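You operate a simulated robot arm through the tools that you are given. There is no shell and no other tool. Be economical: measure what you need, move in short steps, check, and stop when the job is done.

You are at the controls of a simulated two-armed robot. One attempt, no reset.

TASK
Wipe up the spill on the dining table top with the napkin and put it back.

The check looks at the end state, three seconds after you hand in, the way a careful person would. Anything else that was tipped, shoved, dropped, spilled or broken makes it a failure. Flat cloth is picked up by pressing the open fingertips on it (5 to 10 N) and closing them slowly along it; thin cloth reads only 2 to 8 mm in the jaws.

THE ROBOT
Two 7-joint arms with two-finger parallel grippers on one trunk, on a base that drives. Base frame: it is fixed to the floor where the robot stands at the start and does not move with it; the origin is under the middle of the robot, x ahead of it, y to its left, z up; the surface under the hand at the start is at about z = 750. Lengths are in mm, angles in degrees, forces in N, time in s.
The left shoulder is at the start at [60, 189, 1103], the right one opposite. With the tool pointing down near the work surface each hand reaches from about 100 to 640 mm from the robot's upright axis, wherever it stands, measured 20 degrees to its own side. Payload 3.43 kg a hand.
The tool frame of a hand sits at the grasp point between the pads (the TCP): z along the fingers, y along the line on which they close. The tips reach 30 mm beyond it. The gripper opens to 94 mm. The fingers are 28 mm wide and 10 mm thick; the gripper's body (50 by 96 mm) begins 55 mm behind the TCP.
Orientation is that of the tool frame in the base frame, as a unit quaternion [x, y, z, w]. With the fingers straight down and closing along the base's y, the tool's x points along the base's -x, its y along +y and its z along -z.

THE INTERFACE
- The arms move only by the tool nudge_tool. It takes "left_moves", "right_moves" or both (then of equal length, played together; a hand with none holds still); each is a list of rows, each a list of 3 entries, a list of its own where there are three numbers: the turn, a rotation vector about the tool's x, y, z in degrees, then the shift along the tool's x, y, z in mm, then the closure, from 0 (fully open) to 1 (shut). In form: [[[rx, ry, rz], [tx, ty, tz], fingers], ...]. A call has 1 to 8 rows; each row shifts and turns the commanded pose from where the row before left it, along the tool's axes as they then stand. Rows are played at 5 a second. More than 50 mm and 8.6 degrees between two rows, or a gripper value outside its range, and nothing of the call is played. A pose out of reach is approached as far as the arm can. The call stops where the force on the tool passes 40 N (or 10 N more than at its start, if that is more) or the arm is blocked; 0.2 s more then pass. Each finger travels about 153 mm/s and halts on what it meets, pressing with about 32 N; the grip force reading is that of the motor and also rises with nothing between the fingers. The clock runs only during rows and for 0.2 s after the last one: add rows that do not move to give the fingers time. The reply holds the time, the measured pose of the TCP, the force on the tool along the base axes, the opening and the grip force, in the units named above and with some noise, with the torque about the TCP (base axes, N m) and any sound that the robot's microphone picked up, and new pictures: "show" is both (left out), scene, wrist or none (wrist: the cameras of the hands that moved).
- Cameras (640 x 400 px; columns grow to the right, rows downward): "scene" is now at [9, 14.7, 1643.9]; the picture's right is [0.20, -0.98, 0.00], its down [-0.82, -0.17, -0.55] and it looks along [0.54, 0.11, -0.83] (base axes); focal length 263 px, centre (320, 200). "left" rides on the left gripper at [76, -14, -103] in its tool frame; the picture's right is [0.18, 0.98, 0.00], its down [-0.75, 0.14, -0.64] and it looks along [-0.63, 0.12, 0.77] (tool axes); focal length 243 px, centre (320, 200). "right" rides on the right gripper at [76, 14, -103] in its tool frame; the picture's right is [-0.18, 0.98, 0.00], its down [-0.75, -0.14, -0.64] and it looks along [-0.63, -0.12, 0.77] (tool axes); focal length 243 px, centre (320, 200). There is no depth. A picture from a camera that has moved, and an enlarged one, comes with that camera's place and axes in the base frame and with its lens.
- raise_lower(by): slides the trunk up (or, below 0, down) by that many mm; the arms and the scene camera ride with it, the base frame stays. It gives what a move gives, with no picture.
- roll_base(legs): drives the robot by 1 to 6 legs, each [ahead, left, turn to the left] in mm, mm and degrees, along the robot's own axes; the way and the turn of a leg run together, so that a leg with both is an arc; at most 1500 mm and 180 degrees a leg. The arms and the cameras ride along, it lands a little off, and it stops where it bumps. It gives what a move gives, and a new picture of the scene camera.
- head_to(pan, tilt): turns the head with the scene camera to pan (to the left, within 86 degrees either way) and tilt (down, from -29 to 69), counted from straight ahead of the robot. It gives what a move gives, and a new picture of the scene camera.
- close_up(camera, box): a new picture of the part [left, top, right, bottom] of that camera's present view, enlarged. It takes no simulated time.
- hand_in(): hands the job in; it is judged then, once.

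Go step by step. Nothing tells you exact positions but the pictures and the camera data: compare them with the known pose of the tool, close in by small moves and look again before you grip or let go. The budget is 120 turns and 260 pictures, counting those below and the enlarged ones. Unless the task says otherwise, let go and move clear before handing in, and close with one line.

The tools are called after "Emit:" by a JSON object that holds its "method" and its "body". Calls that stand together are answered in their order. nudge_tool: Moves the arms, as the interface text tells. Its arguments: {"type":"object","properties":{"left_moves":{"type":"array","items":{"type":"array"}},"right_moves":{"type":"array","items":{"type":"array"}},"show":{"type":"string","enum":["both","scene","wrist","none"]}},"required":[]} The other tools are called the same way: raise_lower (by) slides the trunk up or down; roll_base (legs) drives the base; head_to (pan, tilt) turns the head that bears the scene camera; close_up (camera, box) takes an enlarged picture of a part of a camera's view; hand_in () hands the job in.

At the start:

```text
time: 0.0
left_position: [461.1, 236.4, 944.2]
left_orientation: [0.0, 1.0, 0.001, 0.0]
left_force: [-0.3, -0.4, 0.4]
left_torque: [0.03, -0.02, 0.0]
left_grip_width: 93.8
left_grasp_force: 0.0
right_position: [340.1, -79.5, 948.7]
right_orientation: [0.0, 1.0, 0.0, 0.0]
right_force: [0.1, 0.1, 0.3]
right_torque: [-0.01, -0.01, 0.0]
right_grip_width: 94.0
right_grasp_force: 0.1
trunk travel left (down, up): [-775.0, 215.0]
robot x, y, heading: [2.6, 3.0, 0.2]
head pan, tilt: [11.5, 56.3]
```

scene: 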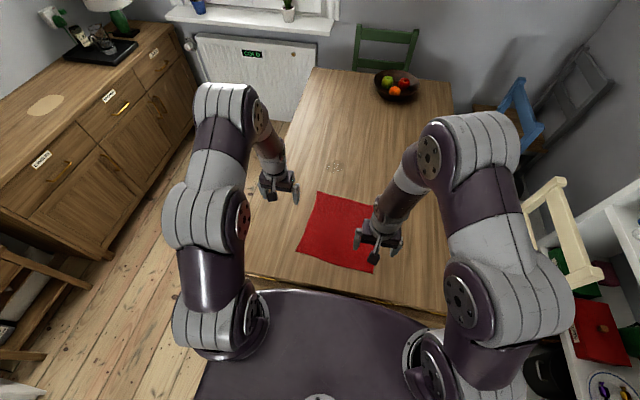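
right: 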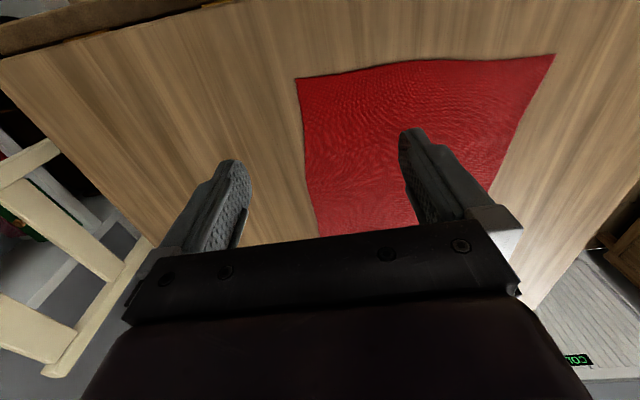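
left: 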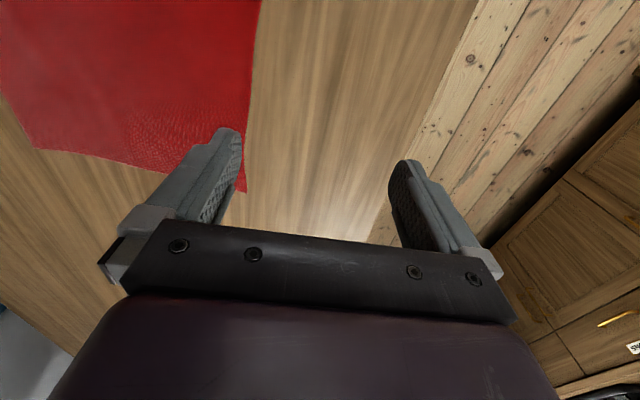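

I see a red napkin on the near part of the table and a faint mark beyond it near pixel (333,167), which may be the spill. I'll enlarge both.

Emit:
{"method": "close_up", "body": {"camera": "scene", "box": [280, 120, 400, 195]}}

Emit:
{"method": "close_up", "body": {"camera": "scene", "box": [230, 60, 470, 310]}}

```text
5.33 times, centred on (340, 158) of scene
camera zoom: at [9.0, 14.7, 1643.9], right [0.2, -0.98, 0.0], down [-0.82, -0.17, -0.55], along [0.54, 0.11, -0.83], focal length 1404 px, centre (213, 427)
```

zoom: 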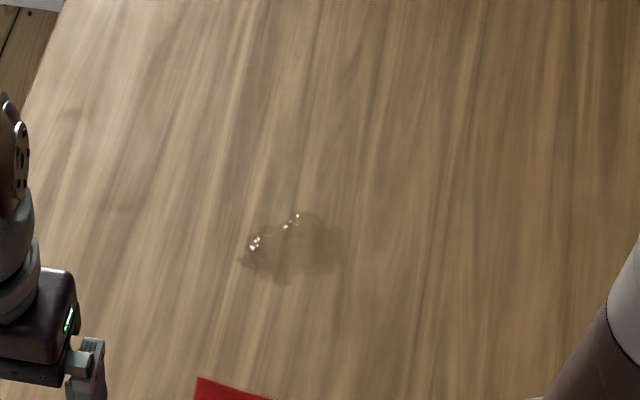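

```text
1.60 times, centred on (350, 185) of scene
camera zoom: at [9.0, 14.7, 1643.9], right [0.2, -0.98, 0.0], down [-0.82, -0.17, -0.55], along [0.54, 0.11, -0.83], focal length 421 px, centre (272, 224)
```

zoom: 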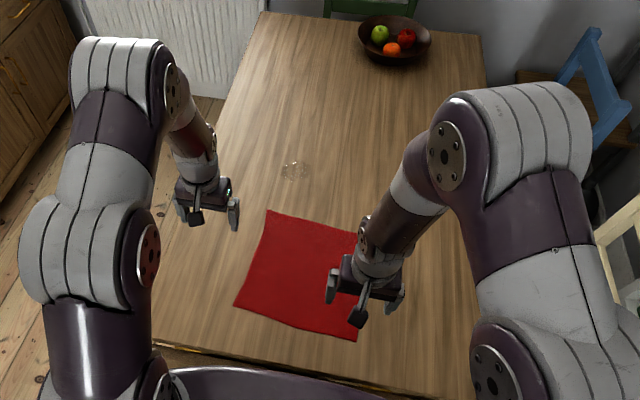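

The spill appears at about (781, 107), 90 mm wide; the napkin spans about x 330–630, y −105–170. The spill lies beyond the normal reach, so I look at how much room the base has ahead of and beside the table.

Emit:
{"method": "head_to", "body": {"pan": 0, "tilt": 69}}

Emit:
{"method": "head_to", "body": {"pan": 70, "tilt": 55}}

Emit:
{"method": "head_to", "body": {"pan": 35, "tilt": 45}}

```text
time: 0.7
left_position: [461.3, 237.4, 941.7]
left_orientation: [0.001, 1.0, -0.001, 0.0]
left_force: [1.0, 0.5, -0.3]
left_torque: [0.02, 0.0, -0.01]
left_grip_width: 93.9
left_grasp_force: 0.0
right_position: [340.3, -79.4, 947.3]
right_orientation: [0.0, 1.0, 0.0, 0.0]
right_force: [0.0, -0.1, -0.4]
right_torque: [0.01, -0.01, 0.02]
right_grip_width: 93.7
right_grasp_force: 0.1
trunk travel left (down, up): [-775.0, 215.0]
robot x, y, heading: [2.3, -4.5, 0.1]
head pan, tilt: [0.0, 68.8]
camera scene: at [-4.3, 0.7, 1630.2], right [0.0, -1.0, 0.0], down [-0.93, 0.0, -0.36], along [0.36, 0.0, -0.93], focal length 263 px, centre (320, 200)
```

scene: 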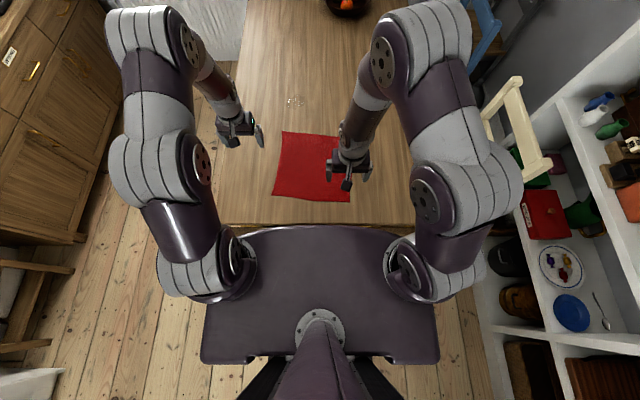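

```text
time: 2.1
left_position: [462.0, 236.6, 943.1]
left_orientation: [0.0, 1.0, 0.0, 0.0]
left_force: [-0.5, 0.3, 1.1]
left_torque: [-0.01, 0.02, -0.01]
left_grip_width: 93.6
left_grasp_force: 0.1
right_position: [341.0, -78.9, 948.3]
right_orientation: [0.0, 1.0, 0.0, 0.0]
right_force: [-0.7, 0.8, 0.8]
right_torque: [-0.03, 0.02, 0.04]
right_grip_width: 94.0
right_grasp_force: 0.1
trunk travel left (down, up): [-775.0, 215.0]
robot x, y, heading: [-1.3, 3.0, 0.2]
head pan, tilt: [70.0, 55.0]
camera scene: at [-35.5, 68.4, 1645.6], right [0.94, -0.34, 0.0], down [-0.28, -0.77, -0.57], along [0.2, 0.54, -0.82], focal length 263 px, centre (320, 200)
```

scene: 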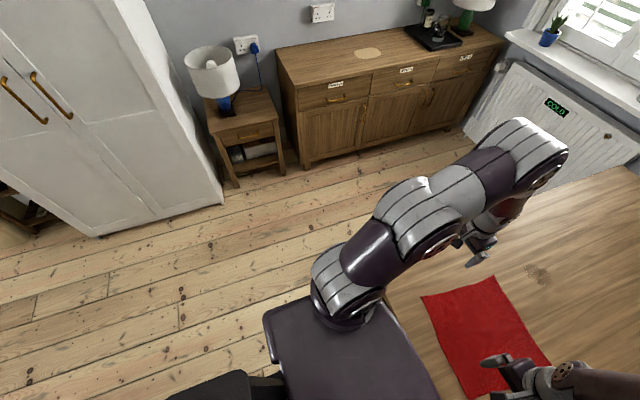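

```text
time: 3.2
left_position: [461.4, 235.0, 942.7]
left_orientation: [0.0, 1.0, 0.0, 0.0]
left_force: [-1.0, 0.6, 0.3]
left_torque: [0.0, 0.0, -0.02]
left_grip_width: 94.0
left_grasp_force: 0.1
right_position: [340.9, -79.3, 949.1]
right_orientation: [0.0, 1.0, 0.0, 0.0]
right_force: [0.2, 0.1, -0.3]
right_torque: [-0.01, 0.02, -0.03]
right_grip_width: 93.9
right_grasp_force: 0.2
trunk travel left (down, up): [-775.0, 215.0]
robot x, y, heading: [-0.7, 1.5, -0.2]
head pan, tilt: [35.0, 45.0]
camera scene: at [6.3, 47.4, 1659.0], right [0.57, -0.82, 0.0], down [-0.58, -0.41, -0.71], along [0.58, 0.41, -0.71], focal length 263 px, centre (320, 200)
```

scene: 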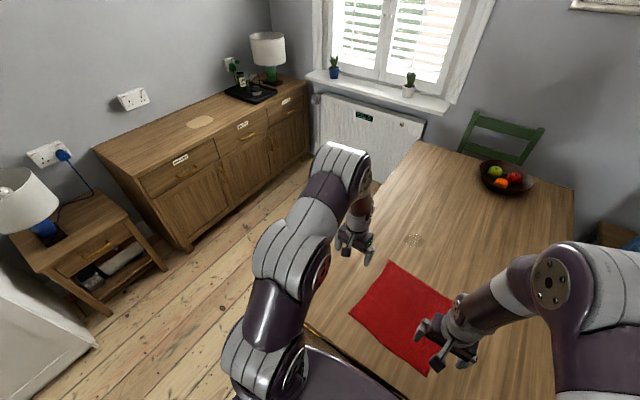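

The floor on the table's left side (y > 350) is open, about 1.1 m wide up to the sideboard. I'll drive around to about (700, 680) and face the table from there, where both the napkin and the spill are within reach.

Emit:
{"method": "roll_base", "body": {"legs": [[0, 680, 0], [660, 0, 0], [0, 0, -90]]}}

Emit:
{"method": "head_to", "body": {"pan": 0, "tilt": 60}}

```text
time: 14.0
left_position: [888.6, 226.1, 944.3]
left_orientation: [0.707, 0.707, 0.0, -0.001]
left_force: [0.5, 0.6, -0.4]
left_torque: [0.02, -0.03, 0.0]
left_grip_width: 93.8
left_grasp_force: 0.0
right_position: [575.7, 347.4, 948.1]
right_orientation: [0.707, 0.707, 0.0, 0.001]
right_force: [-0.2, -0.1, 0.4]
right_torque: [0.0, 0.02, 0.02]
right_grip_width: 93.9
right_grasp_force: 0.0
trunk travel left (down, up): [-775.0, 215.0]
robot x, y, heading: [650.0, 686.4, -90.0]
head pan, tilt: [35.0, 45.0]
camera scene: at [698.7, 681.4, 1659.0], right [-0.82, -0.57, 0.0], down [-0.41, 0.58, -0.71], along [0.41, -0.58, -0.71], focal length 263 px, centre (320, 200)
```

scene: 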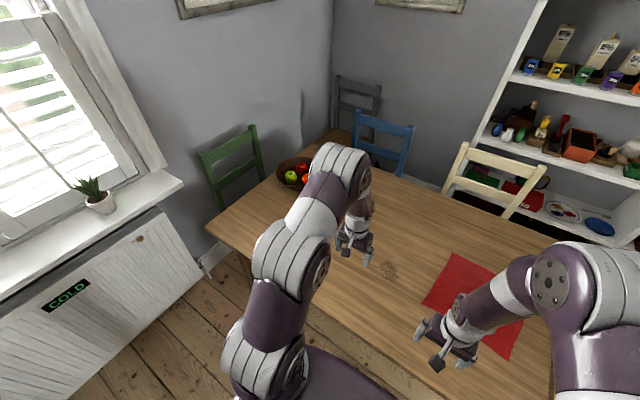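

```text
time: 15.0
left_position: [888.4, 225.7, 942.7]
left_orientation: [0.706, 0.708, 0.0, -0.001]
left_force: [0.1, 0.5, -0.9]
left_torque: [-0.03, -0.01, 0.01]
left_grip_width: 93.9
left_grasp_force: 0.1
right_position: [574.2, 347.7, 948.8]
right_orientation: [0.706, 0.708, 0.0, 0.0]
right_force: [0.3, -0.3, 0.1]
right_torque: [-0.01, 0.02, 0.0]
right_grip_width: 93.8
right_grasp_force: 0.0
trunk travel left (down, up): [-775.0, 215.0]
robot x, y, heading: [652.3, 685.6, -90.0]
head pan, tilt: [0.0, 60.0]
camera scene: at [652.2, 681.3, 1639.6], right [-1.0, 0.0, 0.0], down [0.0, 0.87, -0.5], along [0.0, -0.5, -0.87], focal length 263 px, centre (320, 200)
```

scene: 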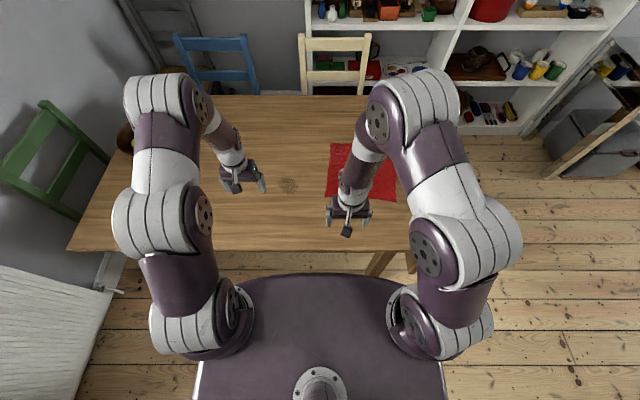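

The new view confirms the spill at about (776, 105) and the table edge at y ≈ 370. I creep closer to the table, keeping the same clearance as at the start.

Emit:
{"method": "roll_base", "body": {"legs": [[65, 0, 0]]}}

Emit:
{"method": "close_up", "body": {"camera": "left", "box": [0, 0, 640, 400]}}

Emit:
{"method": "close_up", "body": {"camera": "scene", "box": [240, 120, 440, 245]}}

```text
time: 16.0
left_position: [889.5, 163.0, 942.7]
left_orientation: [0.706, 0.708, 0.0, 0.0]
left_force: [0.7, 0.0, -0.2]
left_torque: [0.0, -0.02, 0.0]
left_grip_width: 93.8
left_grasp_force: 0.0
right_position: [573.6, 282.8, 946.8]
right_orientation: [0.707, 0.707, 0.0, 0.0]
right_force: [0.1, -0.6, -1.1]
right_torque: [0.0, 0.02, 0.03]
right_grip_width: 94.1
right_grasp_force: 0.1
trunk travel left (down, up): [-775.0, 215.0]
robot x, y, heading: [652.4, 622.8, -90.1]
head pan, tilt: [0.0, 60.0]
camera scene: at [652.1, 617.8, 1639.6], right [-1.0, 0.0, 0.0], down [0.0, 0.87, -0.5], along [0.0, -0.5, -0.87], focal length 263 px, centre (320, 200)
```

scene: 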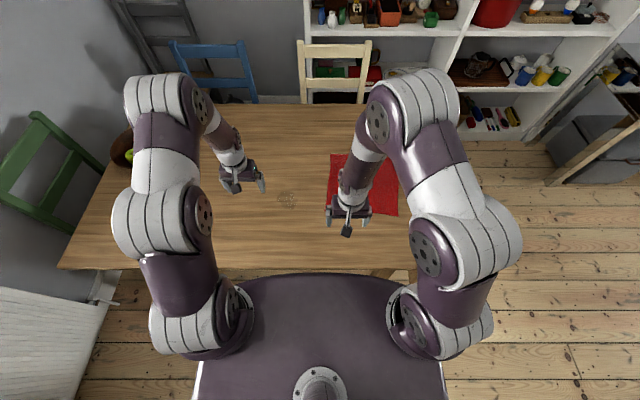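

```text
1.00 times, centred on (320, 200) of left (not enlarged: the box is as wide or as high as the picture)
camera zoom: at [874.9, 237.0, 1045.9], right [0.98, 0.18, 0.0], down [0.14, -0.75, 0.64], along [0.12, -0.63, -0.77], focal length 243 px, centre (320, 200)
```

zoom: 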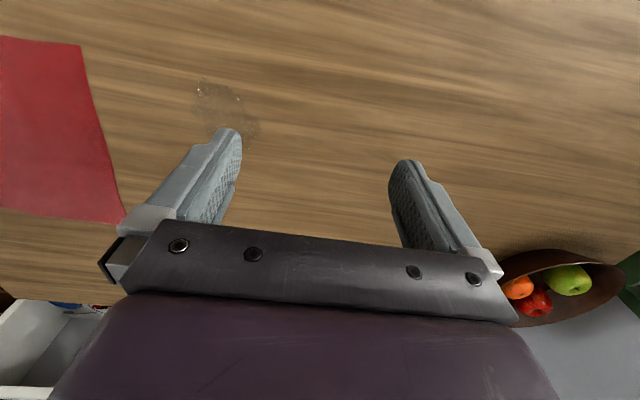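

```text
3.20 times, centred on (340, 182) of scene
camera zoom: at [652.1, 617.8, 1639.6], right [-1.0, 0.0, 0.0], down [0.0, 0.87, -0.5], along [0.0, -0.5, -0.87], focal length 842 px, centre (256, 256)
```

zoom: 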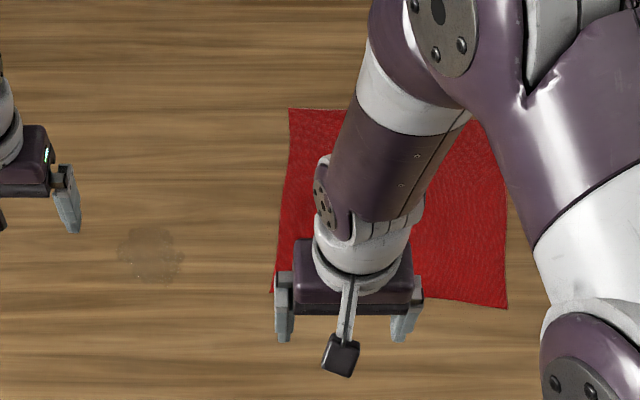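

Napkin corners: about (635,152), (607,−125), (330,−108), (358,178). Standing roughly 90 mm further right lets the left hand work the edge nearest the spill and the right hand the opposite edge, so I shift there and get the right arm out of the view of the napkin.

Emit:
{"method": "roll_base", "body": {"legs": [[0, -90, 0]]}}

Emit:
{"method": "nudge_tool", "body": {"left_moves": [[[0, 0, 0], [0, -50, 0], 0.0], [[0, 0, 0], [0, -50, 0], 0.0], [[0, 0, 0], [0, -50, 0], 0.0], [[0, 0, 0], [0, -33, 0], 0.0], [[0, 0, 0], [-30, 0, 50], 0.0], [[0, 0, 0], [-30, 0, 40], 0.0]], "right_moves": [[[0, 0, 0], [0, -50, 0], 0], [[0, 0, 0], [0, -50, 0], 0], [[0, 0, 0], [0, -50, 0], 0], [[0, 0, 0], [0, 0, 0], 0], [[0, 0, 0], [0, 0, 0], 0], [[0, 0, 0], [0, 0, 0], 0]]}}

```text
time: 17.1
left_position: [798.7, 161.2, 943.7]
left_orientation: [0.706, 0.708, 0.001, 0.0]
left_force: [-0.4, 0.0, 0.3]
left_torque: [-0.02, -0.04, -0.02]
left_grip_width: 94.1
left_grasp_force: 0.0
right_position: [484.1, 283.4, 946.2]
right_orientation: [0.707, 0.708, 0.0, 0.0]
right_force: [-0.2, 0.1, 0.1]
right_torque: [0.02, -0.01, -0.01]
right_grip_width: 94.2
right_grasp_force: 0.1
trunk travel left (down, up): [-775.0, 215.0]
robot x, y, heading: [560.3, 624.1, -89.6]
head pan, tilt: [0.0, 60.0]
camera scene: at [562.4, 617.1, 1639.6], right [-1.0, 0.0, 0.0], down [0.0, 0.87, -0.5], along [0.0, -0.5, -0.87], focal length 263 px, centre (320, 200)
```

scene: 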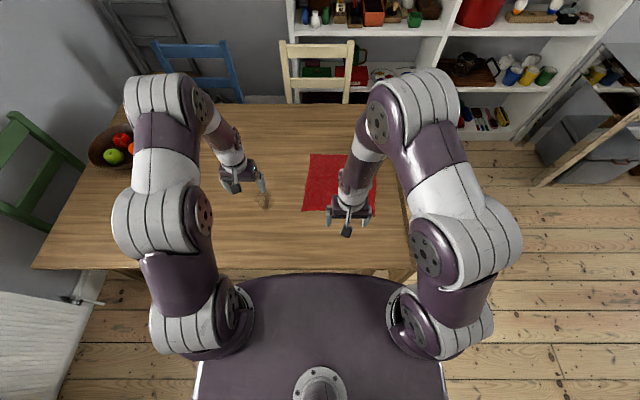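

```text
refused: row 5 steps farther than a row can; nothing moved
```

The shift succeeded but one row was too long. I repeat with shorter rows.

Emit:
{"method": "nudge_tool", "body": {"left_moves": [[[0, 0, 0], [0, -48, 0], 0.0], [[0, 0, 0], [0, -48, 0], 0.0], [[0, 0, 0], [0, -48, 0], 0.0], [[0, 0, 0], [0, -48, 0], 0.0], [[0, 0, 0], [-30, -17, 30], 0.0], [[0, 0, 0], [-30, 0, 30], 0.0], [[0, 0, 0], [-30, 0, 20], 0.0]], "right_moves": [[[0, 0, 0], [0, -48, 0], 0], [[0, 0, 0], [0, -48, 0], 0], [[0, 0, 0], [0, -30, 0], 0], [[0, 0, 0], [0, 0, 0], 0], [[0, 0, 0], [0, 0, 0], 0], [[0, 0, 0], [0, 0, 0], 0], [[0, 0, 0], [0, 0, 0], 0]]}}

```text
time: 18.7
left_position: [588.0, 69.9, 860.5]
left_orientation: [0.706, 0.708, 0.0, -0.001]
left_force: [0.4, -0.1, 0.5]
left_torque: [-0.02, -0.04, 0.01]
left_grip_width: 93.9
left_grasp_force: 0.0
right_position: [361.1, 281.7, 948.6]
right_orientation: [0.706, 0.708, 0.001, -0.001]
right_force: [0.5, -0.1, -0.7]
right_torque: [0.02, 0.02, -0.01]
right_grip_width: 93.8
right_grasp_force: 0.0
trunk travel left (down, up): [-775.0, 215.0]
robot x, y, heading: [561.9, 623.3, -90.1]
head pan, tilt: [0.0, 60.0]
camera scene: at [562.8, 616.0, 1639.6], right [-1.0, 0.0, 0.0], down [0.0, 0.87, -0.5], along [0.0, -0.5, -0.87], focal length 263 px, centre (320, 200)
camera right: at [375.5, 356.9, 1050.8], right [0.98, -0.18, 0.0], down [-0.14, -0.75, 0.64], along [-0.12, -0.63, -0.77], focal length 243 px, centre (320, 200)
camera left: at [574.7, 144.7, 963.9], right [0.98, 0.19, 0.0], down [0.14, -0.75, 0.64], along [0.12, -0.63, -0.77], focal length 243 px, centre (320, 200)
```

scene: 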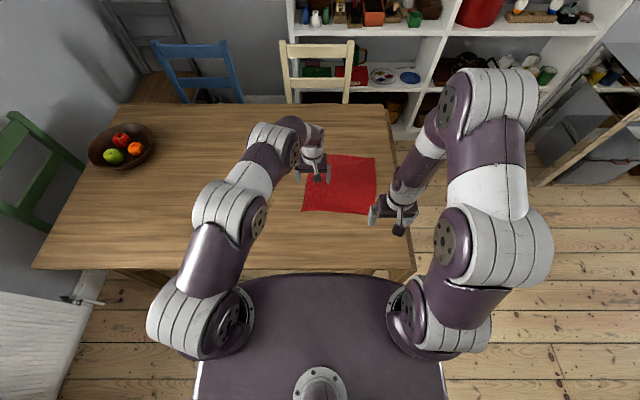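
right: 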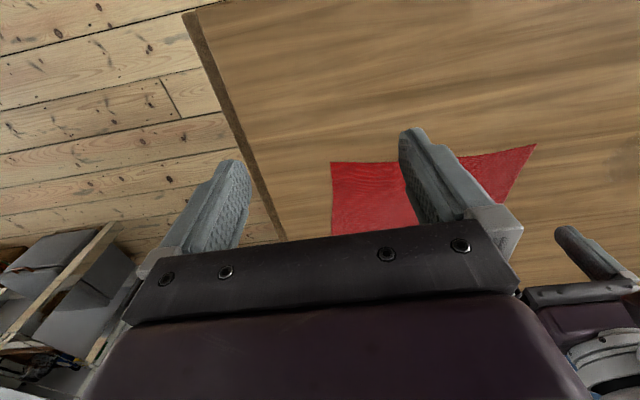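
left: 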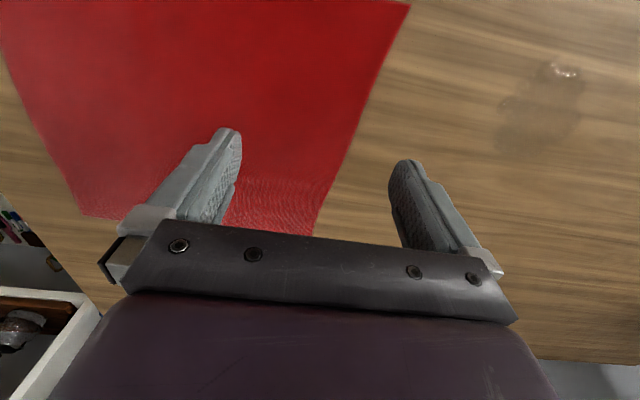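

The napkin's edge is at x ≈ 622 near y = 50. I move the hand 20 mm back so both fingers will land on cloth, and descend to just above it.

Emit:
{"method": "nudge_tool", "body": {"left_moves": [[[0, 0, 0], [0, -20, 20], 0.0], [[0, 0, 0], [0, 0, 30], 0.0], [[0, 0, 0], [0, 0, 10], 0.0], [[0, 0, 0], [0, 0, 5], 0.0], [[0, 0, 0], [0, 0, 5], 0], [[0, 0, 0], [0, 0, 5], 0]], "show": "wrist"}}

```text
time: 20.1
left_position: [571.1, 71.2, 787.7]
left_orientation: [0.706, 0.708, 0.0, 0.001]
left_force: [0.2, -0.7, 0.2]
left_torque: [-0.01, 0.0, -0.01]
left_grip_width: 94.1
left_grasp_force: 0.0
right_position: [361.2, 280.5, 948.4]
right_orientation: [0.707, 0.708, 0.0, 0.0]
right_force: [-0.7, -0.4, -0.6]
right_torque: [0.0, 0.01, 0.01]
right_grip_width: 93.9
right_grasp_force: 0.0
trunk travel left (down, up): [-775.0, 215.0]
robot x, y, heading: [562.3, 623.0, -89.9]
head pan, tilt: [0.0, 60.0]
camera left: at [556.2, 146.1, 890.3], right [0.98, 0.19, 0.0], down [0.14, -0.75, 0.64], along [0.12, -0.63, -0.77], focal length 243 px, centre (320, 200)
```

left: 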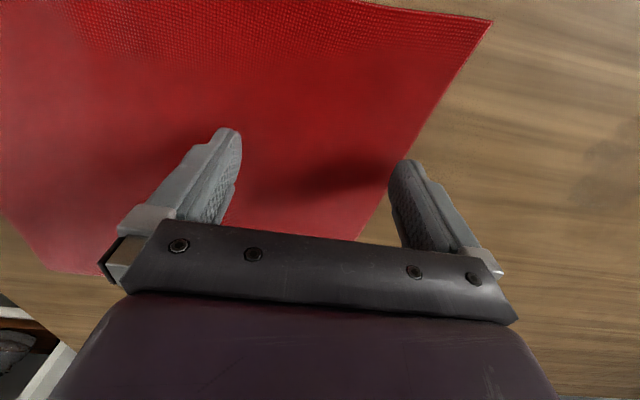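

The outer fingertip is just at the cloth's edge. I shift 12 mm further in and press down in 2 mm steps.

Emit:
{"method": "nudge_tool", "body": {"left_moves": [[[0, 0, 0], [0, -12, 2], 0.0], [[0, 0, 0], [0, 0, 2], 0.0], [[0, 0, 0], [0, 0, 2], 0.0], [[0, 0, 0], [0, 0, 0], 0]], "show": "none"}}

Emit:
{"method": "nudge_tool", "body": {"left_moves": [[[0, 0, 0], [0, 0, 2], 0.0], [[0, 0, 0], [0, 0, 0], 0]], "show": "none"}}

```text
time: 21.1
left_position: [559.4, 70.9, 782.4]
left_orientation: [0.706, 0.708, 0.0, 0.001]
left_force: [-1.6, 0.3, 0.1]
left_torque: [-0.01, -0.01, 0.0]
left_grip_width: 94.0
left_grasp_force: 0.0
right_position: [359.9, 282.2, 947.7]
right_orientation: [0.707, 0.708, 0.0, 0.0]
right_force: [-0.2, -0.4, 0.5]
right_torque: [-0.02, -0.05, -0.03]
right_grip_width: 94.2
right_grasp_force: 0.1
trunk travel left (down, up): [-775.0, 215.0]
robot x, y, heading: [562.0, 621.2, -90.0]
head pan, tilt: [0.0, 60.0]
```

```text
time: 21.7
left_position: [558.9, 72.3, 780.5]
left_orientation: [0.706, 0.708, -0.001, 0.001]
left_force: [1.2, -1.0, 7.3]
left_torque: [0.03, -0.35, -0.03]
left_grip_width: 94.0
left_grasp_force: 0.1
right_position: [362.1, 282.5, 949.9]
right_orientation: [0.706, 0.708, 0.001, 0.0]
right_force: [0.7, 0.0, 0.1]
right_torque: [0.01, 0.0, 0.02]
right_grip_width: 93.9
right_grasp_force: 0.1
trunk travel left (down, up): [-775.0, 215.0]
robot x, y, heading: [563.6, 622.2, -89.9]
head pan, tilt: [0.0, 60.0]
```

The tips press with 7 N, right in the wanted range, so I close slowly.

Emit:
{"method": "nudge_tool", "body": {"left_moves": [[[0, 0, 0], [0, 0, 0], 0.07], [[0, 0, 0], [0, 0, 0], 0.14], [[0, 0, 0], [0, 0, 0], 0.21], [[0, 0, 0], [0, 0, 0], 0.28], [[0, 0, 0], [0, 0, 0], 0.35], [[0, 0, 0], [0, 0, 0], 0.42], [[0, 0, 0], [0, 0, 0], 0.49], [[0, 0, 0], [0, 0, 0], 0.56]], "show": "wrist"}}

```text
time: 23.5
left_position: [559.0, 72.3, 781.6]
left_orientation: [0.706, 0.708, 0.0, 0.001]
left_force: [-1.5, -0.7, 13.4]
left_torque: [0.01, -0.21, -0.01]
left_grip_width: 40.0
left_grasp_force: 0.1
right_position: [361.6, 281.0, 949.5]
right_orientation: [0.706, 0.708, -0.001, 0.001]
right_force: [0.2, 0.5, 0.8]
right_torque: [0.03, -0.02, 0.02]
right_grip_width: 94.0
right_grasp_force: 0.1
trunk travel left (down, up): [-775.0, 215.0]
robot x, y, heading: [561.5, 621.8, -90.2]
head pan, tilt: [0.0, 60.0]
camera left: at [544.9, 147.0, 883.2], right [0.98, 0.19, 0.0], down [0.14, -0.75, 0.64], along [0.12, -0.63, -0.77], focal length 243 px, centre (320, 200)
```

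left: 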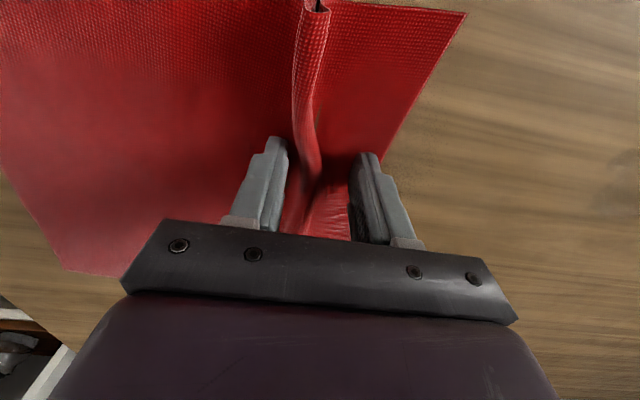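

A fold is rising between the fingers. I keep closing, easing the pressure slightly.

Emit:
{"method": "nudge_tool", "body": {"left_moves": [[[0, 0, 0], [0, 0, -0.5], 0.62], [[0, 0, 0], [0, 0, 0], 0.68], [[0, 0, 0], [0, 0, 0], 0.74], [[0, 0, 0], [0, 0, 0], 0.8], [[0, 0, 0], [0, 0, 0], 0.86], [[0, 0, 0], [0, 0, 0], 0.92], [[0, 0, 0], [0, 0, 0], 1.0], [[0, 0, 0], [0, 0, 0], 1.0]], "show": "both"}}

```text
time: 25.3
left_position: [558.7, 72.1, 781.0]
left_orientation: [0.706, 0.708, -0.001, 0.001]
left_force: [0.3, -0.3, 11.2]
left_torque: [0.01, -0.03, 0.0]
left_grip_width: 2.5
left_grasp_force: 31.5
right_position: [362.7, 284.8, 949.6]
right_orientation: [0.706, 0.708, -0.001, 0.001]
right_force: [0.7, -0.4, 0.2]
right_torque: [-0.05, 0.03, 0.0]
right_grip_width: 93.8
right_grasp_force: 0.0
trunk travel left (down, up): [-775.0, 215.0]
robot x, y, heading: [562.5, 626.8, -89.7]
head pan, tilt: [0.0, 60.0]
camera scene: at [563.0, 618.9, 1639.6], right [-1.0, 0.0, 0.0], down [0.0, 0.87, -0.5], along [0.0, -0.5, -0.87], focal length 263 px, centre (320, 200)
camera left: at [545.3, 147.1, 883.3], right [0.98, 0.19, 0.0], down [0.14, -0.75, 0.64], along [0.12, -0.63, -0.77], focal length 243 px, centre (320, 200)
```

scene: 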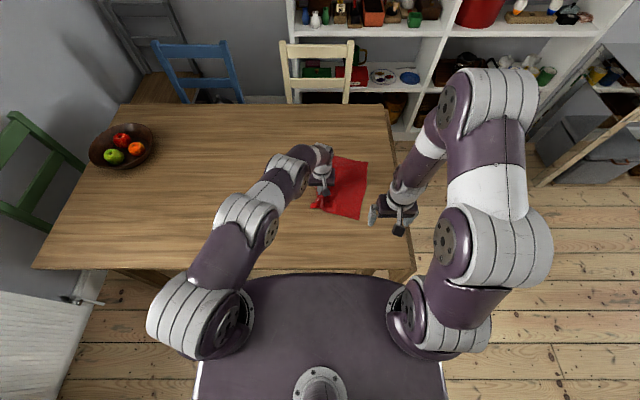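
left: 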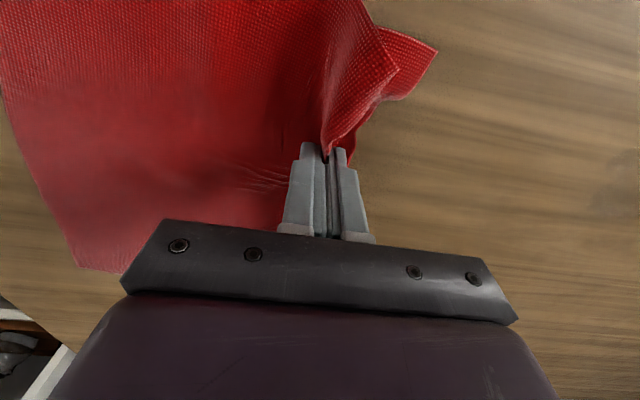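

The cloth is gripped (2.5 mm). I drag it lightly toward the spill and check that it follows.

Emit:
{"method": "nudge_tool", "body": {"left_moves": [[[0, 0, 0], [0, 0, -3], 1.0], [[0, 0, 0], [8, 25, 0], 1.0], [[0, 0, 0], [8, 25, 0], 1.0], [[0, 0, 0], [8, 25, 0], 1], [[0, 0, 0], [8, 25, 0], 1], [[0, 0, 0], [0, 0, 0], 1]], "show": "both"}}

```text
time: 26.7
left_position: [657.6, 103.6, 784.8]
left_orientation: [0.706, 0.708, 0.001, 0.0]
left_force: [0.0, 0.3, 1.1]
left_torque: [0.0, 0.0, -0.04]
left_grip_width: 2.4
left_grasp_force: 32.1
right_position: [360.4, 280.4, 948.0]
right_orientation: [0.706, 0.708, 0.001, 0.0]
right_force: [-1.0, -0.4, -0.2]
right_torque: [0.01, 0.01, 0.0]
right_grip_width: 93.7
right_grasp_force: 0.1
trunk travel left (down, up): [-775.0, 215.0]
robot x, y, heading: [563.2, 625.2, -90.0]
head pan, tilt: [0.0, 60.0]
camera scene: at [562.2, 617.0, 1639.6], right [-1.0, 0.0, 0.0], down [0.0, 0.87, -0.5], along [0.0, -0.5, -0.87], focal length 263 px, centre (320, 200)
camera left: at [644.5, 179.1, 886.5], right [0.98, 0.19, 0.0], down [0.14, -0.75, 0.64], along [0.12, -0.63, -0.77], focal length 243 px, centre (320, 200)
```

scene: 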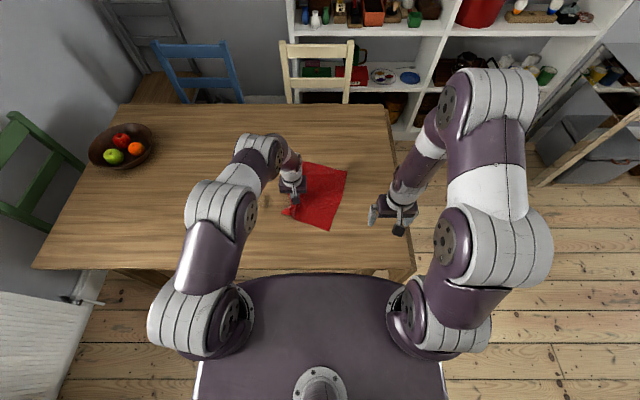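
left: 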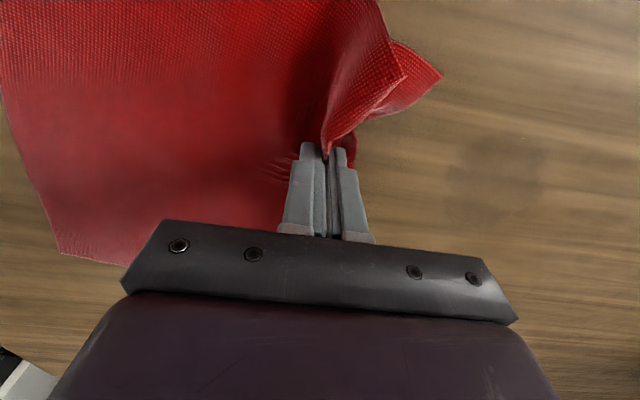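

The cloth follows well. The spill spans about x 746–814, y 78–144; I make the first pressed stroke across it at y ≈ 95.

Emit:
{"method": "nudge_tool", "body": {"left_moves": [[[0, 0, 0], [-5, 35, 0], 1.0], [[0, 0, 0], [-4, 35, 0], 1.0], [[0, 0, 0], [0, 0, 3.5], 1.0], [[0, 0, 0], [0, 25, 0], 1], [[0, 0, 0], [0, 25, 0], 1], [[0, 0, 0], [0, 25, 0], 1], [[0, 0, 0], [0, 30, 0], 1]], "show": "both"}}

```text
time: 28.3
left_position: [834.5, 94.4, 780.8]
left_orientation: [0.707, 0.707, 0.0, 0.0]
left_force: [-2.8, 0.5, 5.7]
left_torque: [0.03, 0.07, -0.03]
left_grip_width: 2.6
left_grasp_force: 32.2
right_position: [361.2, 281.3, 948.3]
right_orientation: [0.706, 0.708, -0.001, -0.001]
right_force: [-1.0, 0.2, -0.4]
right_torque: [0.02, -0.01, -0.01]
right_grip_width: 93.9
right_grasp_force: 0.1
trunk travel left (down, up): [-775.0, 215.0]
robot x, y, heading: [564.7, 618.9, -89.9]
head pan, tilt: [0.0, 60.0]
camera scene: at [563.5, 618.2, 1639.6], right [-1.0, 0.0, 0.0], down [0.0, 0.87, -0.5], along [0.0, -0.5, -0.87], focal length 263 px, centre (320, 200)
camera left: at [820.3, 169.2, 883.4], right [0.98, 0.18, 0.0], down [0.14, -0.75, 0.64], along [0.12, -0.63, -0.77], focal length 243 px, centre (320, 200)
```

scene: 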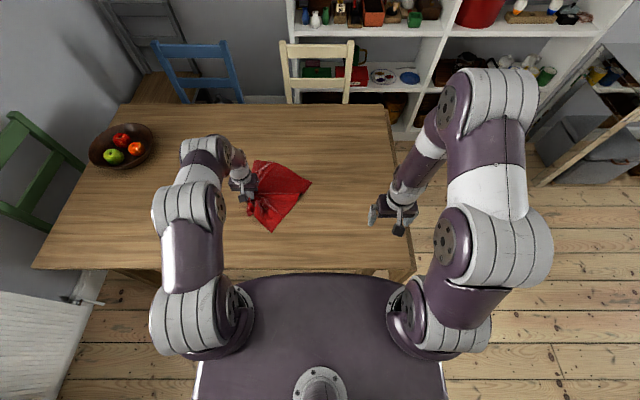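
left: 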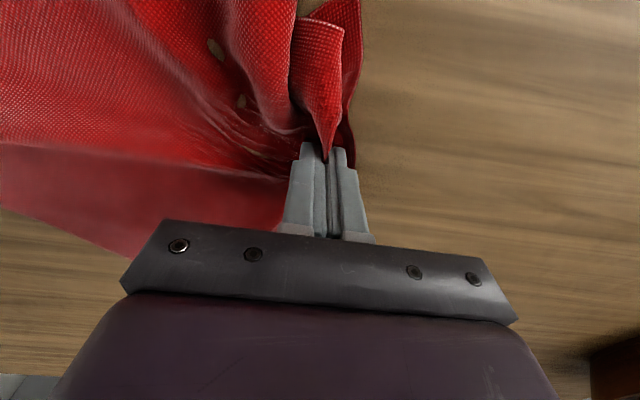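

The stroke passed well. I scrub further back and forth over the other parts of the spill with the cloth pressed.

Emit:
{"method": "nudge_tool", "body": {"left_moves": [[[0, 0, 0], [20, 0, 0], 1.0], [[0, 0, 0], [0, -30, 0], 1.0], [[0, 0, 0], [0, -30, 0], 1.0], [[0, 0, 0], [0, -35, 0], 1], [[0, 0, 0], [20, 0, 0], 1], [[0, 0, 0], [0, 30, 0], 1], [[0, 0, 0], [0, 30, 0], 1], [[0, 0, 0], [0, 35, 0], 1]], "show": "both"}}

```text
time: 30.1
left_position: [834.0, 135.0, 781.7]
left_orientation: [0.707, 0.707, 0.0, -0.001]
left_force: [-0.7, -0.5, -0.1]
left_torque: [-0.01, 0.0, -0.01]
left_grip_width: 2.4
left_grasp_force: 31.8
right_position: [362.1, 281.7, 949.5]
right_orientation: [0.706, 0.708, -0.001, 0.0]
right_force: [-0.5, 0.6, 0.0]
right_torque: [-0.02, 0.0, -0.02]
right_grip_width: 93.7
right_grasp_force: 0.1
trunk travel left (down, up): [-775.0, 215.0]
robot x, y, heading: [566.1, 621.2, -90.0]
head pan, tilt: [0.0, 60.0]
camera scene: at [564.6, 617.4, 1639.5], right [-1.0, 0.0, 0.0], down [0.0, 0.87, -0.5], along [0.0, -0.5, -0.87], focal length 263 px, centre (320, 200)
camera left: at [821.8, 210.3, 884.2], right [0.98, 0.18, 0.0], down [0.14, -0.75, 0.64], along [0.12, -0.63, -0.77], focal length 243 px, centre (320, 200)
```

scene: 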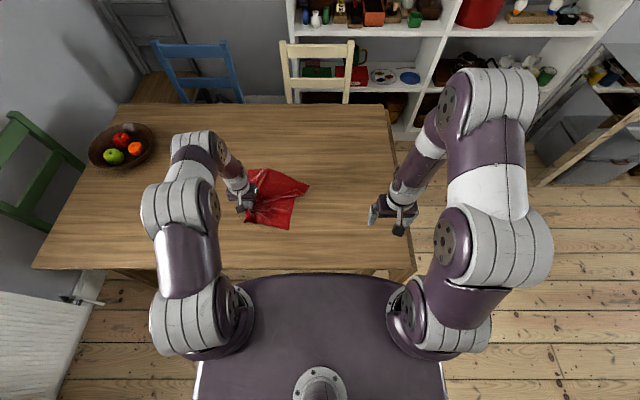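
left: 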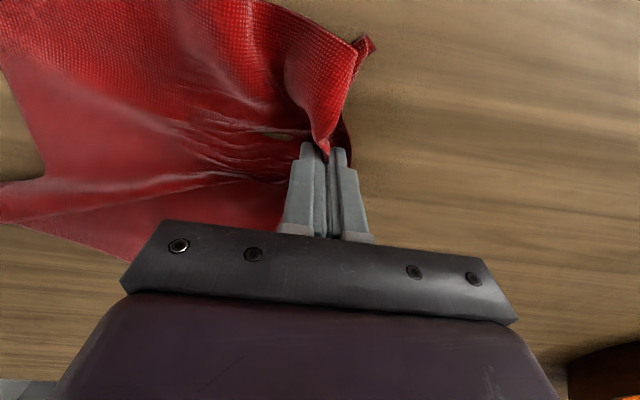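

One wet patch still shows near (810, 145) and the pressure has dropped. I press 2 mm lower and scrub that side again.

Emit:
{"method": "nudge_tool", "body": {"left_moves": [[[0, 0, 0], [12, 0, 1.5], 1.0], [[0, 0, 0], [0, -30, 0], 1.0], [[0, 0, 0], [0, -30, 0], 1.0], [[0, 0, 0], [0, -35, 0], 1], [[0, 0, 0], [-25, 0, 0], 1], [[0, 0, 0], [0, 30, 0], 1], [[0, 0, 0], [0, 30, 0], 1], [[0, 0, 0], [0, 35, 0], 1]], "show": "none"}}

Emit:
{"method": "nudge_tool", "body": {"left_moves": [[[0, 0, 0], [-25, 0, 0], 1.0], [[0, 0, 0], [0, -30, 0], 1.0], [[0, 0, 0], [0, -30, 0], 1.0], [[0, 0, 0], [0, -35, 0], 1], [[0, 0, 0], [-20, 0, 0], 1], [[0, 0, 0], [0, 30, 0], 1], [[0, 0, 0], [0, 30, 0], 1], [[0, 0, 0], [0, 35, 0], 1]], "show": "both"}}

```text
time: 31.2
left_position: [740.5, 144.2, 780.6]
left_orientation: [0.707, 0.707, 0.003, -0.002]
left_force: [1.0, 9.9, 26.2]
left_torque: [0.21, -0.05, -0.01]
left_grip_width: 2.5
left_grasp_force: 32.1
right_position: [361.6, 283.2, 949.1]
right_orientation: [0.706, 0.708, 0.001, 0.001]
right_force: [0.4, -0.7, 0.0]
right_torque: [-0.03, 0.04, 0.01]
right_grip_width: 94.1
right_grasp_force: 0.0
trunk travel left (down, up): [-775.0, 215.0]
robot x, y, heading: [565.6, 621.1, -89.6]
head pan, tilt: [0.0, 60.0]
stopped in row 5 (left hand): the force on the tool passed its limit at 44 N (the readings are from after the stop); the commanded pose is now the measured one
```

```text
time: 32.3
left_position: [647.5, 108.9, 781.0]
left_orientation: [0.705, 0.709, 0.004, -0.002]
left_force: [1.0, 10.6, 23.5]
left_torque: [0.18, -0.07, -0.02]
left_grip_width: 2.6
left_grasp_force: 31.9
right_position: [362.1, 281.5, 949.4]
right_orientation: [0.706, 0.709, -0.001, 0.001]
right_force: [0.8, 0.2, 0.1]
right_torque: [0.02, 0.02, -0.01]
right_grip_width: 94.1
right_grasp_force: 0.0
trunk travel left (down, up): [-775.0, 215.0]
robot x, y, heading: [565.6, 627.6, -89.8]
head pan, tilt: [0.0, 60.0]
stopped in row 5 (left hand): the force on the tool passed its limit at 43 N (the readings are from after the stop); the commanded pose is now the measured one
camera scene: at [562.7, 620.5, 1639.6], right [-1.0, 0.0, 0.0], down [0.0, 0.86, -0.5], along [0.0, -0.5, -0.86], focal length 263 px, centre (320, 200)
camera left: at [633.7, 183.5, 883.9], right [0.98, 0.19, 0.0], down [0.14, -0.76, 0.64], along [0.12, -0.62, -0.77], focal length 243 px, centre (320, 200)
```

scene: 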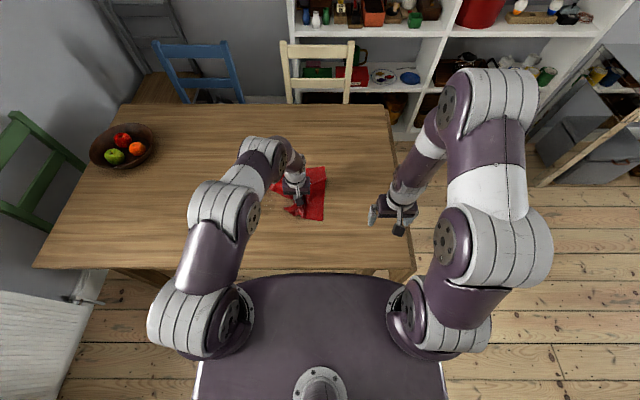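
left: 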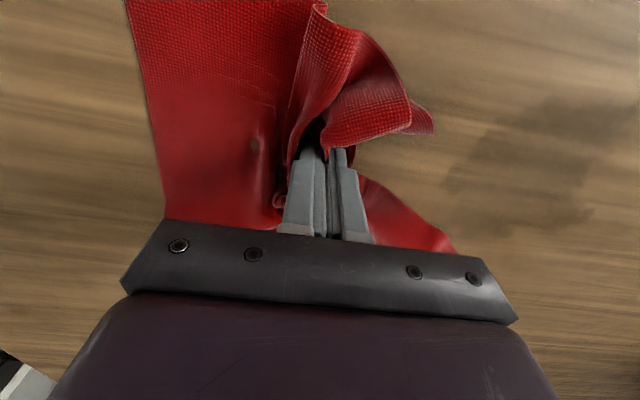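

The second call carried the hand past the spill back to x ≈ 650. I ease the pressure off and look at what remains.

Emit:
{"method": "nudge_tool", "body": {"left_moves": [[[0, 0, 0], [0, 0, -4], 1.0], [[0, 0, 0], [0, 0, 0], 1.0]], "show": "none"}}

Emit:
{"method": "close_up", "body": {"camera": "left", "box": [400, 50, 640, 250]}}

Emit:
{"method": "close_up", "body": {"camera": "scene", "box": [220, 150, 340, 230]}}

```text
time: 32.9
left_position: [648.6, 109.0, 782.5]
left_orientation: [0.707, 0.708, 0.005, -0.003]
left_force: [0.9, 1.0, 0.2]
left_torque: [-0.02, -0.03, -0.05]
left_grip_width: 2.5
left_grasp_force: 32.1
right_position: [362.0, 282.7, 948.5]
right_orientation: [0.706, 0.708, 0.0, 0.0]
right_force: [0.4, 0.8, -0.1]
right_torque: [0.03, 0.01, -0.02]
right_grip_width: 94.0
right_grasp_force: 0.0
trunk travel left (down, up): [-775.0, 215.0]
robot x, y, heading: [564.8, 625.0, -90.0]
head pan, tilt: [0.0, 60.0]
```

```text
2.00 times, centred on (520, 150) of left
camera zoom: at [634.2, 182.2, 886.0], right [0.98, 0.19, 0.0], down [0.14, -0.76, 0.63], along [0.12, -0.62, -0.77], focal length 485 px, centre (-80, 300)
```

zoom: 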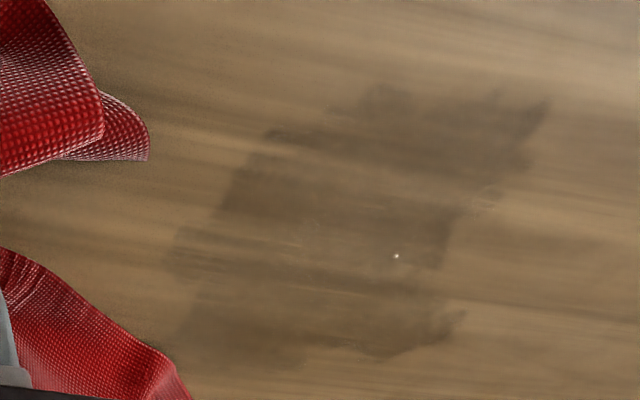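

```text
5.00 times, centred on (280, 190) of scene
camera zoom: at [563.3, 618.1, 1639.4], right [-1.0, 0.0, 0.0], down [0.0, 0.87, -0.5], along [0.0, -0.5, -0.87], focal length 1316 px, centre (520, 250)
```

zoom: 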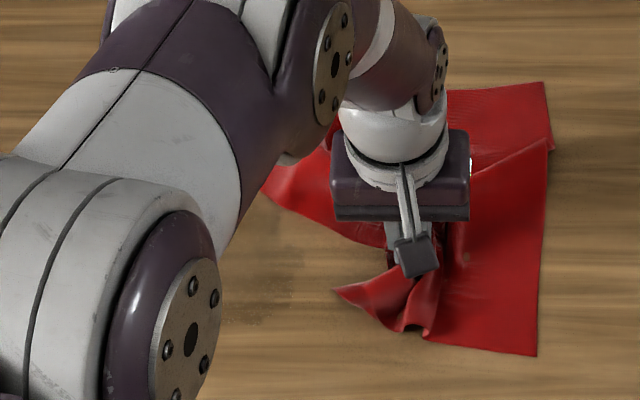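

The spill is now a thin smear over about x 735–850, y 65–172. I keep wiping with moderate pressure in ordered strokes, starting at y ≈ 75.

Emit:
{"method": "nudge_tool", "body": {"left_moves": [[[0, 0, 0], [-20, 40, 0], 1.0], [[0, 0, 0], [-14, 40, 1], 1.0], [[0, 0, 0], [0, 30, 1], 1.0], [[0, 0, 0], [0, 30, 0], 1], [[0, 0, 0], [0, 30, 0], 1], [[0, 0, 0], [0, 35, 0], 1], [[0, 0, 0], [0, 10, 0], 1]], "show": "wrist"}}

```text
time: 34.5
left_position: [863.2, 77.2, 781.5]
left_orientation: [0.706, 0.708, 0.003, -0.002]
left_force: [-5.1, -1.3, 12.4]
left_torque: [-0.05, 0.12, -0.03]
left_grip_width: 2.5
left_grasp_force: 32.1
right_position: [360.7, 283.1, 948.5]
right_orientation: [0.706, 0.708, 0.001, 0.001]
right_force: [-0.2, 0.2, 0.1]
right_torque: [0.02, -0.01, -0.02]
right_grip_width: 94.1
right_grasp_force: 0.1
trunk travel left (down, up): [-775.0, 215.0]
robot x, y, heading: [566.1, 624.6, -89.8]
head pan, tilt: [0.0, 60.0]
camera left: at [849.0, 150.9, 884.1], right [0.98, 0.19, 0.0], down [0.14, -0.76, 0.64], along [0.12, -0.62, -0.77], focal length 243 px, centre (320, 200)
```

left: 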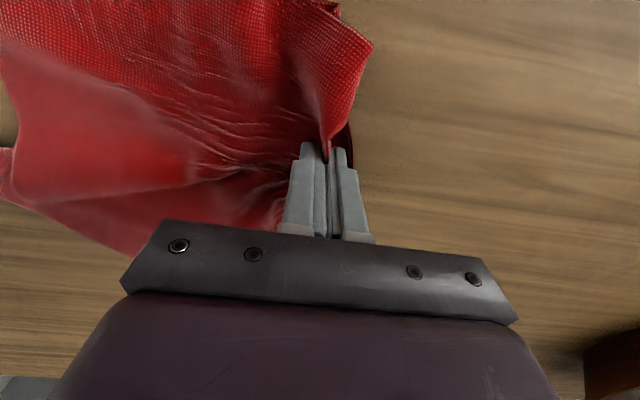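

Pressure is about 12 N and the cloth covers the area. Next strokes: back at y ≈ 100 and forward at y ≈ 120.

Emit:
{"method": "nudge_tool", "body": {"left_moves": [[[0, 0, 0], [22, 0, -0.7], 1.0], [[0, 0, 0], [0, -45, 0], 1.0], [[0, 0, 0], [0, -45, 0], 1.0], [[0, 0, 0], [0, -45, 0], 1], [[0, 0, 0], [20, 0, 0], 1], [[0, 0, 0], [0, 45, 0.3], 1], [[0, 0, 0], [0, 45, 0], 1], [[0, 0, 0], [0, 45, 0], 1]], "show": "wrist"}}

```text
time: 36.3
left_position: [866.4, 118.0, 780.8]
left_orientation: [0.707, 0.708, 0.003, -0.003]
left_force: [-3.0, -0.8, 6.1]
left_torque: [-0.04, 0.09, -0.03]
left_grip_width: 2.4
left_grasp_force: 31.5
right_position: [362.3, 282.6, 947.8]
right_orientation: [0.706, 0.708, 0.0, 0.0]
right_force: [0.3, -0.3, 0.2]
right_torque: [-0.04, 0.0, -0.02]
right_grip_width: 94.1
right_grasp_force: 0.1
trunk travel left (down, up): [-775.0, 215.0]
robot x, y, heading: [565.0, 623.7, -89.8]
head pan, tilt: [0.0, 60.0]
camera left: at [851.3, 191.6, 884.2], right [0.98, 0.19, 0.0], down [0.14, -0.76, 0.64], along [0.12, -0.62, -0.77], focal length 243 px, centre (320, 200)
```

left: 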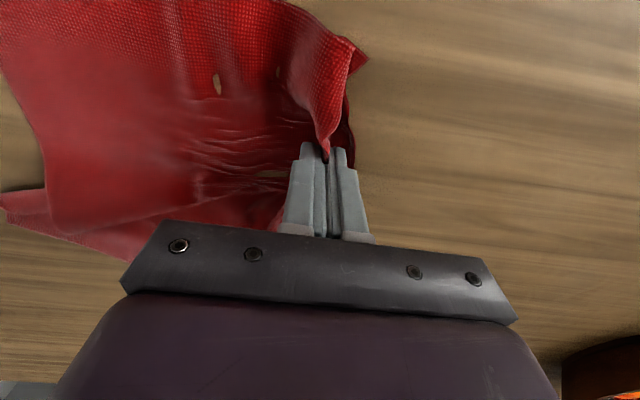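

Pressure is good. Next strokes: back at y ≈ 142 and forward at y ≈ 165.

Emit:
{"method": "nudge_tool", "body": {"left_moves": [[[0, 0, 0], [24, 0, -0.3], 1.0], [[0, 0, 0], [0, -45, 0], 1.0], [[0, 0, 0], [0, -45, 0], 1.0], [[0, 0, 0], [0, -45, 0], 1], [[0, 0, 0], [22, 0, 0], 1], [[0, 0, 0], [0, 45, 0.3], 1], [[0, 0, 0], [0, 45, 0], 1], [[0, 0, 0], [0, 45, 0], 1]], "show": "wrist"}}

```text
time: 38.1
left_position: [863.0, 164.6, 781.9]
left_orientation: [0.706, 0.708, 0.004, -0.004]
left_force: [-0.4, 0.4, 1.9]
left_torque: [0.01, 0.03, -0.04]
left_grip_width: 2.7
left_grasp_force: 32.3
right_position: [362.8, 281.8, 948.9]
right_orientation: [0.706, 0.708, 0.0, -0.001]
right_force: [-0.6, 0.6, -0.4]
right_torque: [0.0, 0.0, 0.02]
right_grip_width: 93.7
right_grasp_force: 0.0
trunk travel left (down, up): [-775.0, 215.0]
robot x, y, heading: [561.1, 625.4, -89.9]
head pan, tilt: [0.0, 60.0]
camera left: at [849.6, 239.3, 884.6], right [0.98, 0.19, 0.0], down [0.14, -0.76, 0.63], along [0.12, -0.62, -0.77], focal length 243 px, centre (320, 200)
```

left: 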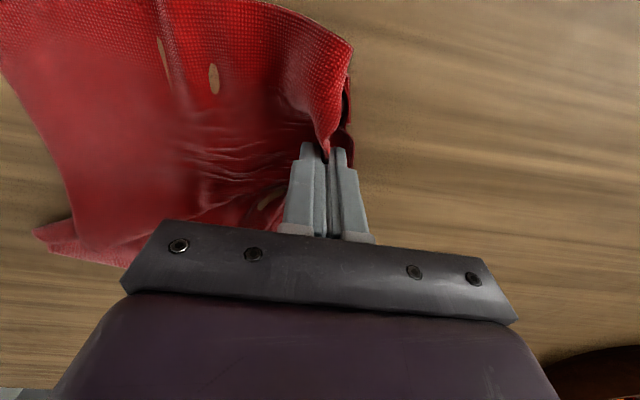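

I make one more stroke back at y ≈ 180, then lift the cloth a little and move it left, clear of the spill, to check.

Emit:
{"method": "nudge_tool", "body": {"left_moves": [[[0, 0, 0], [14, 0, 0.7], 1.0], [[0, 0, 0], [0, -45, 0], 1.0], [[0, 0, 0], [0, -45, 0], 1.0], [[0, 0, 0], [0, -45, 0], 1], [[0, 0, 0], [-20, 0, -40], 1], [[0, 0, 0], [-25, -40, 0], 1], [[0, 0, 0], [-25, -40, 0], 1], [[0, 0, 0], [0, -30, 0], 1]], "show": "both"}}

Emit:
{"method": "close_up", "body": {"camera": "left", "box": [400, 50, 640, 250]}}

```text
time: 39.9
left_position: [619.6, 105.3, 821.1]
left_orientation: [0.706, 0.708, 0.005, -0.003]
left_force: [0.2, 0.2, 0.3]
left_torque: [0.01, -0.02, -0.02]
left_grip_width: 2.7
left_grasp_force: 32.2
right_position: [361.3, 282.7, 949.3]
right_orientation: [0.706, 0.709, 0.0, 0.0]
right_force: [-0.5, 0.5, 0.7]
right_torque: [-0.01, 0.0, 0.0]
right_grip_width: 94.0
right_grasp_force: 0.0
trunk travel left (down, up): [-775.0, 215.0]
robot x, y, heading: [564.5, 624.2, -89.7]
head pan, tilt: [0.0, 60.0]
camera scene: at [562.6, 618.1, 1639.6], right [-1.0, 0.0, 0.0], down [0.0, 0.87, -0.5], along [0.0, -0.5, -0.87], focal length 263 px, centre (320, 200)
camera left: at [605.1, 179.0, 924.5], right [0.98, 0.19, 0.0], down [0.14, -0.76, 0.63], along [0.12, -0.62, -0.77], focal length 243 px, centre (320, 200)
```

scene: 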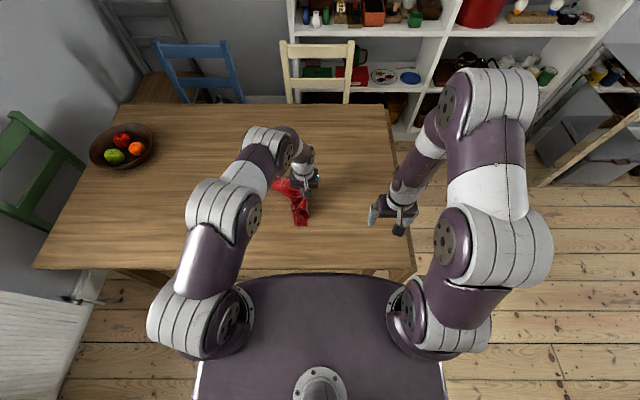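
left: 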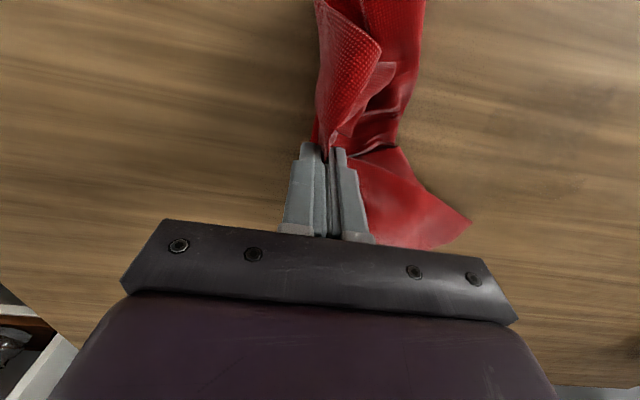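

```text
2.00 times, centred on (520, 150) of left
camera zoom: at [605.1, 179.0, 924.5], right [0.98, 0.19, 0.0], down [0.14, -0.76, 0.63], along [0.12, -0.62, -0.77], focal length 485 px, centre (-80, 300)
```

zoom: 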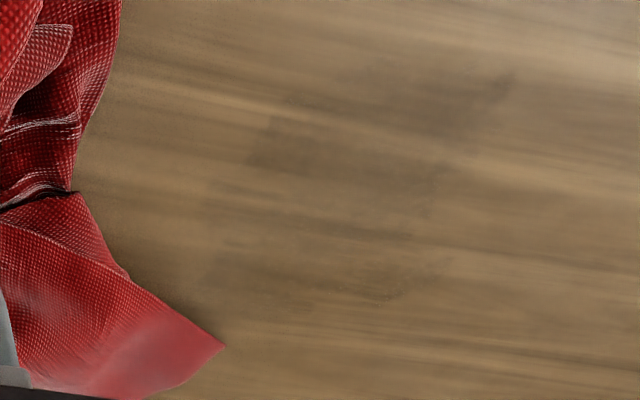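

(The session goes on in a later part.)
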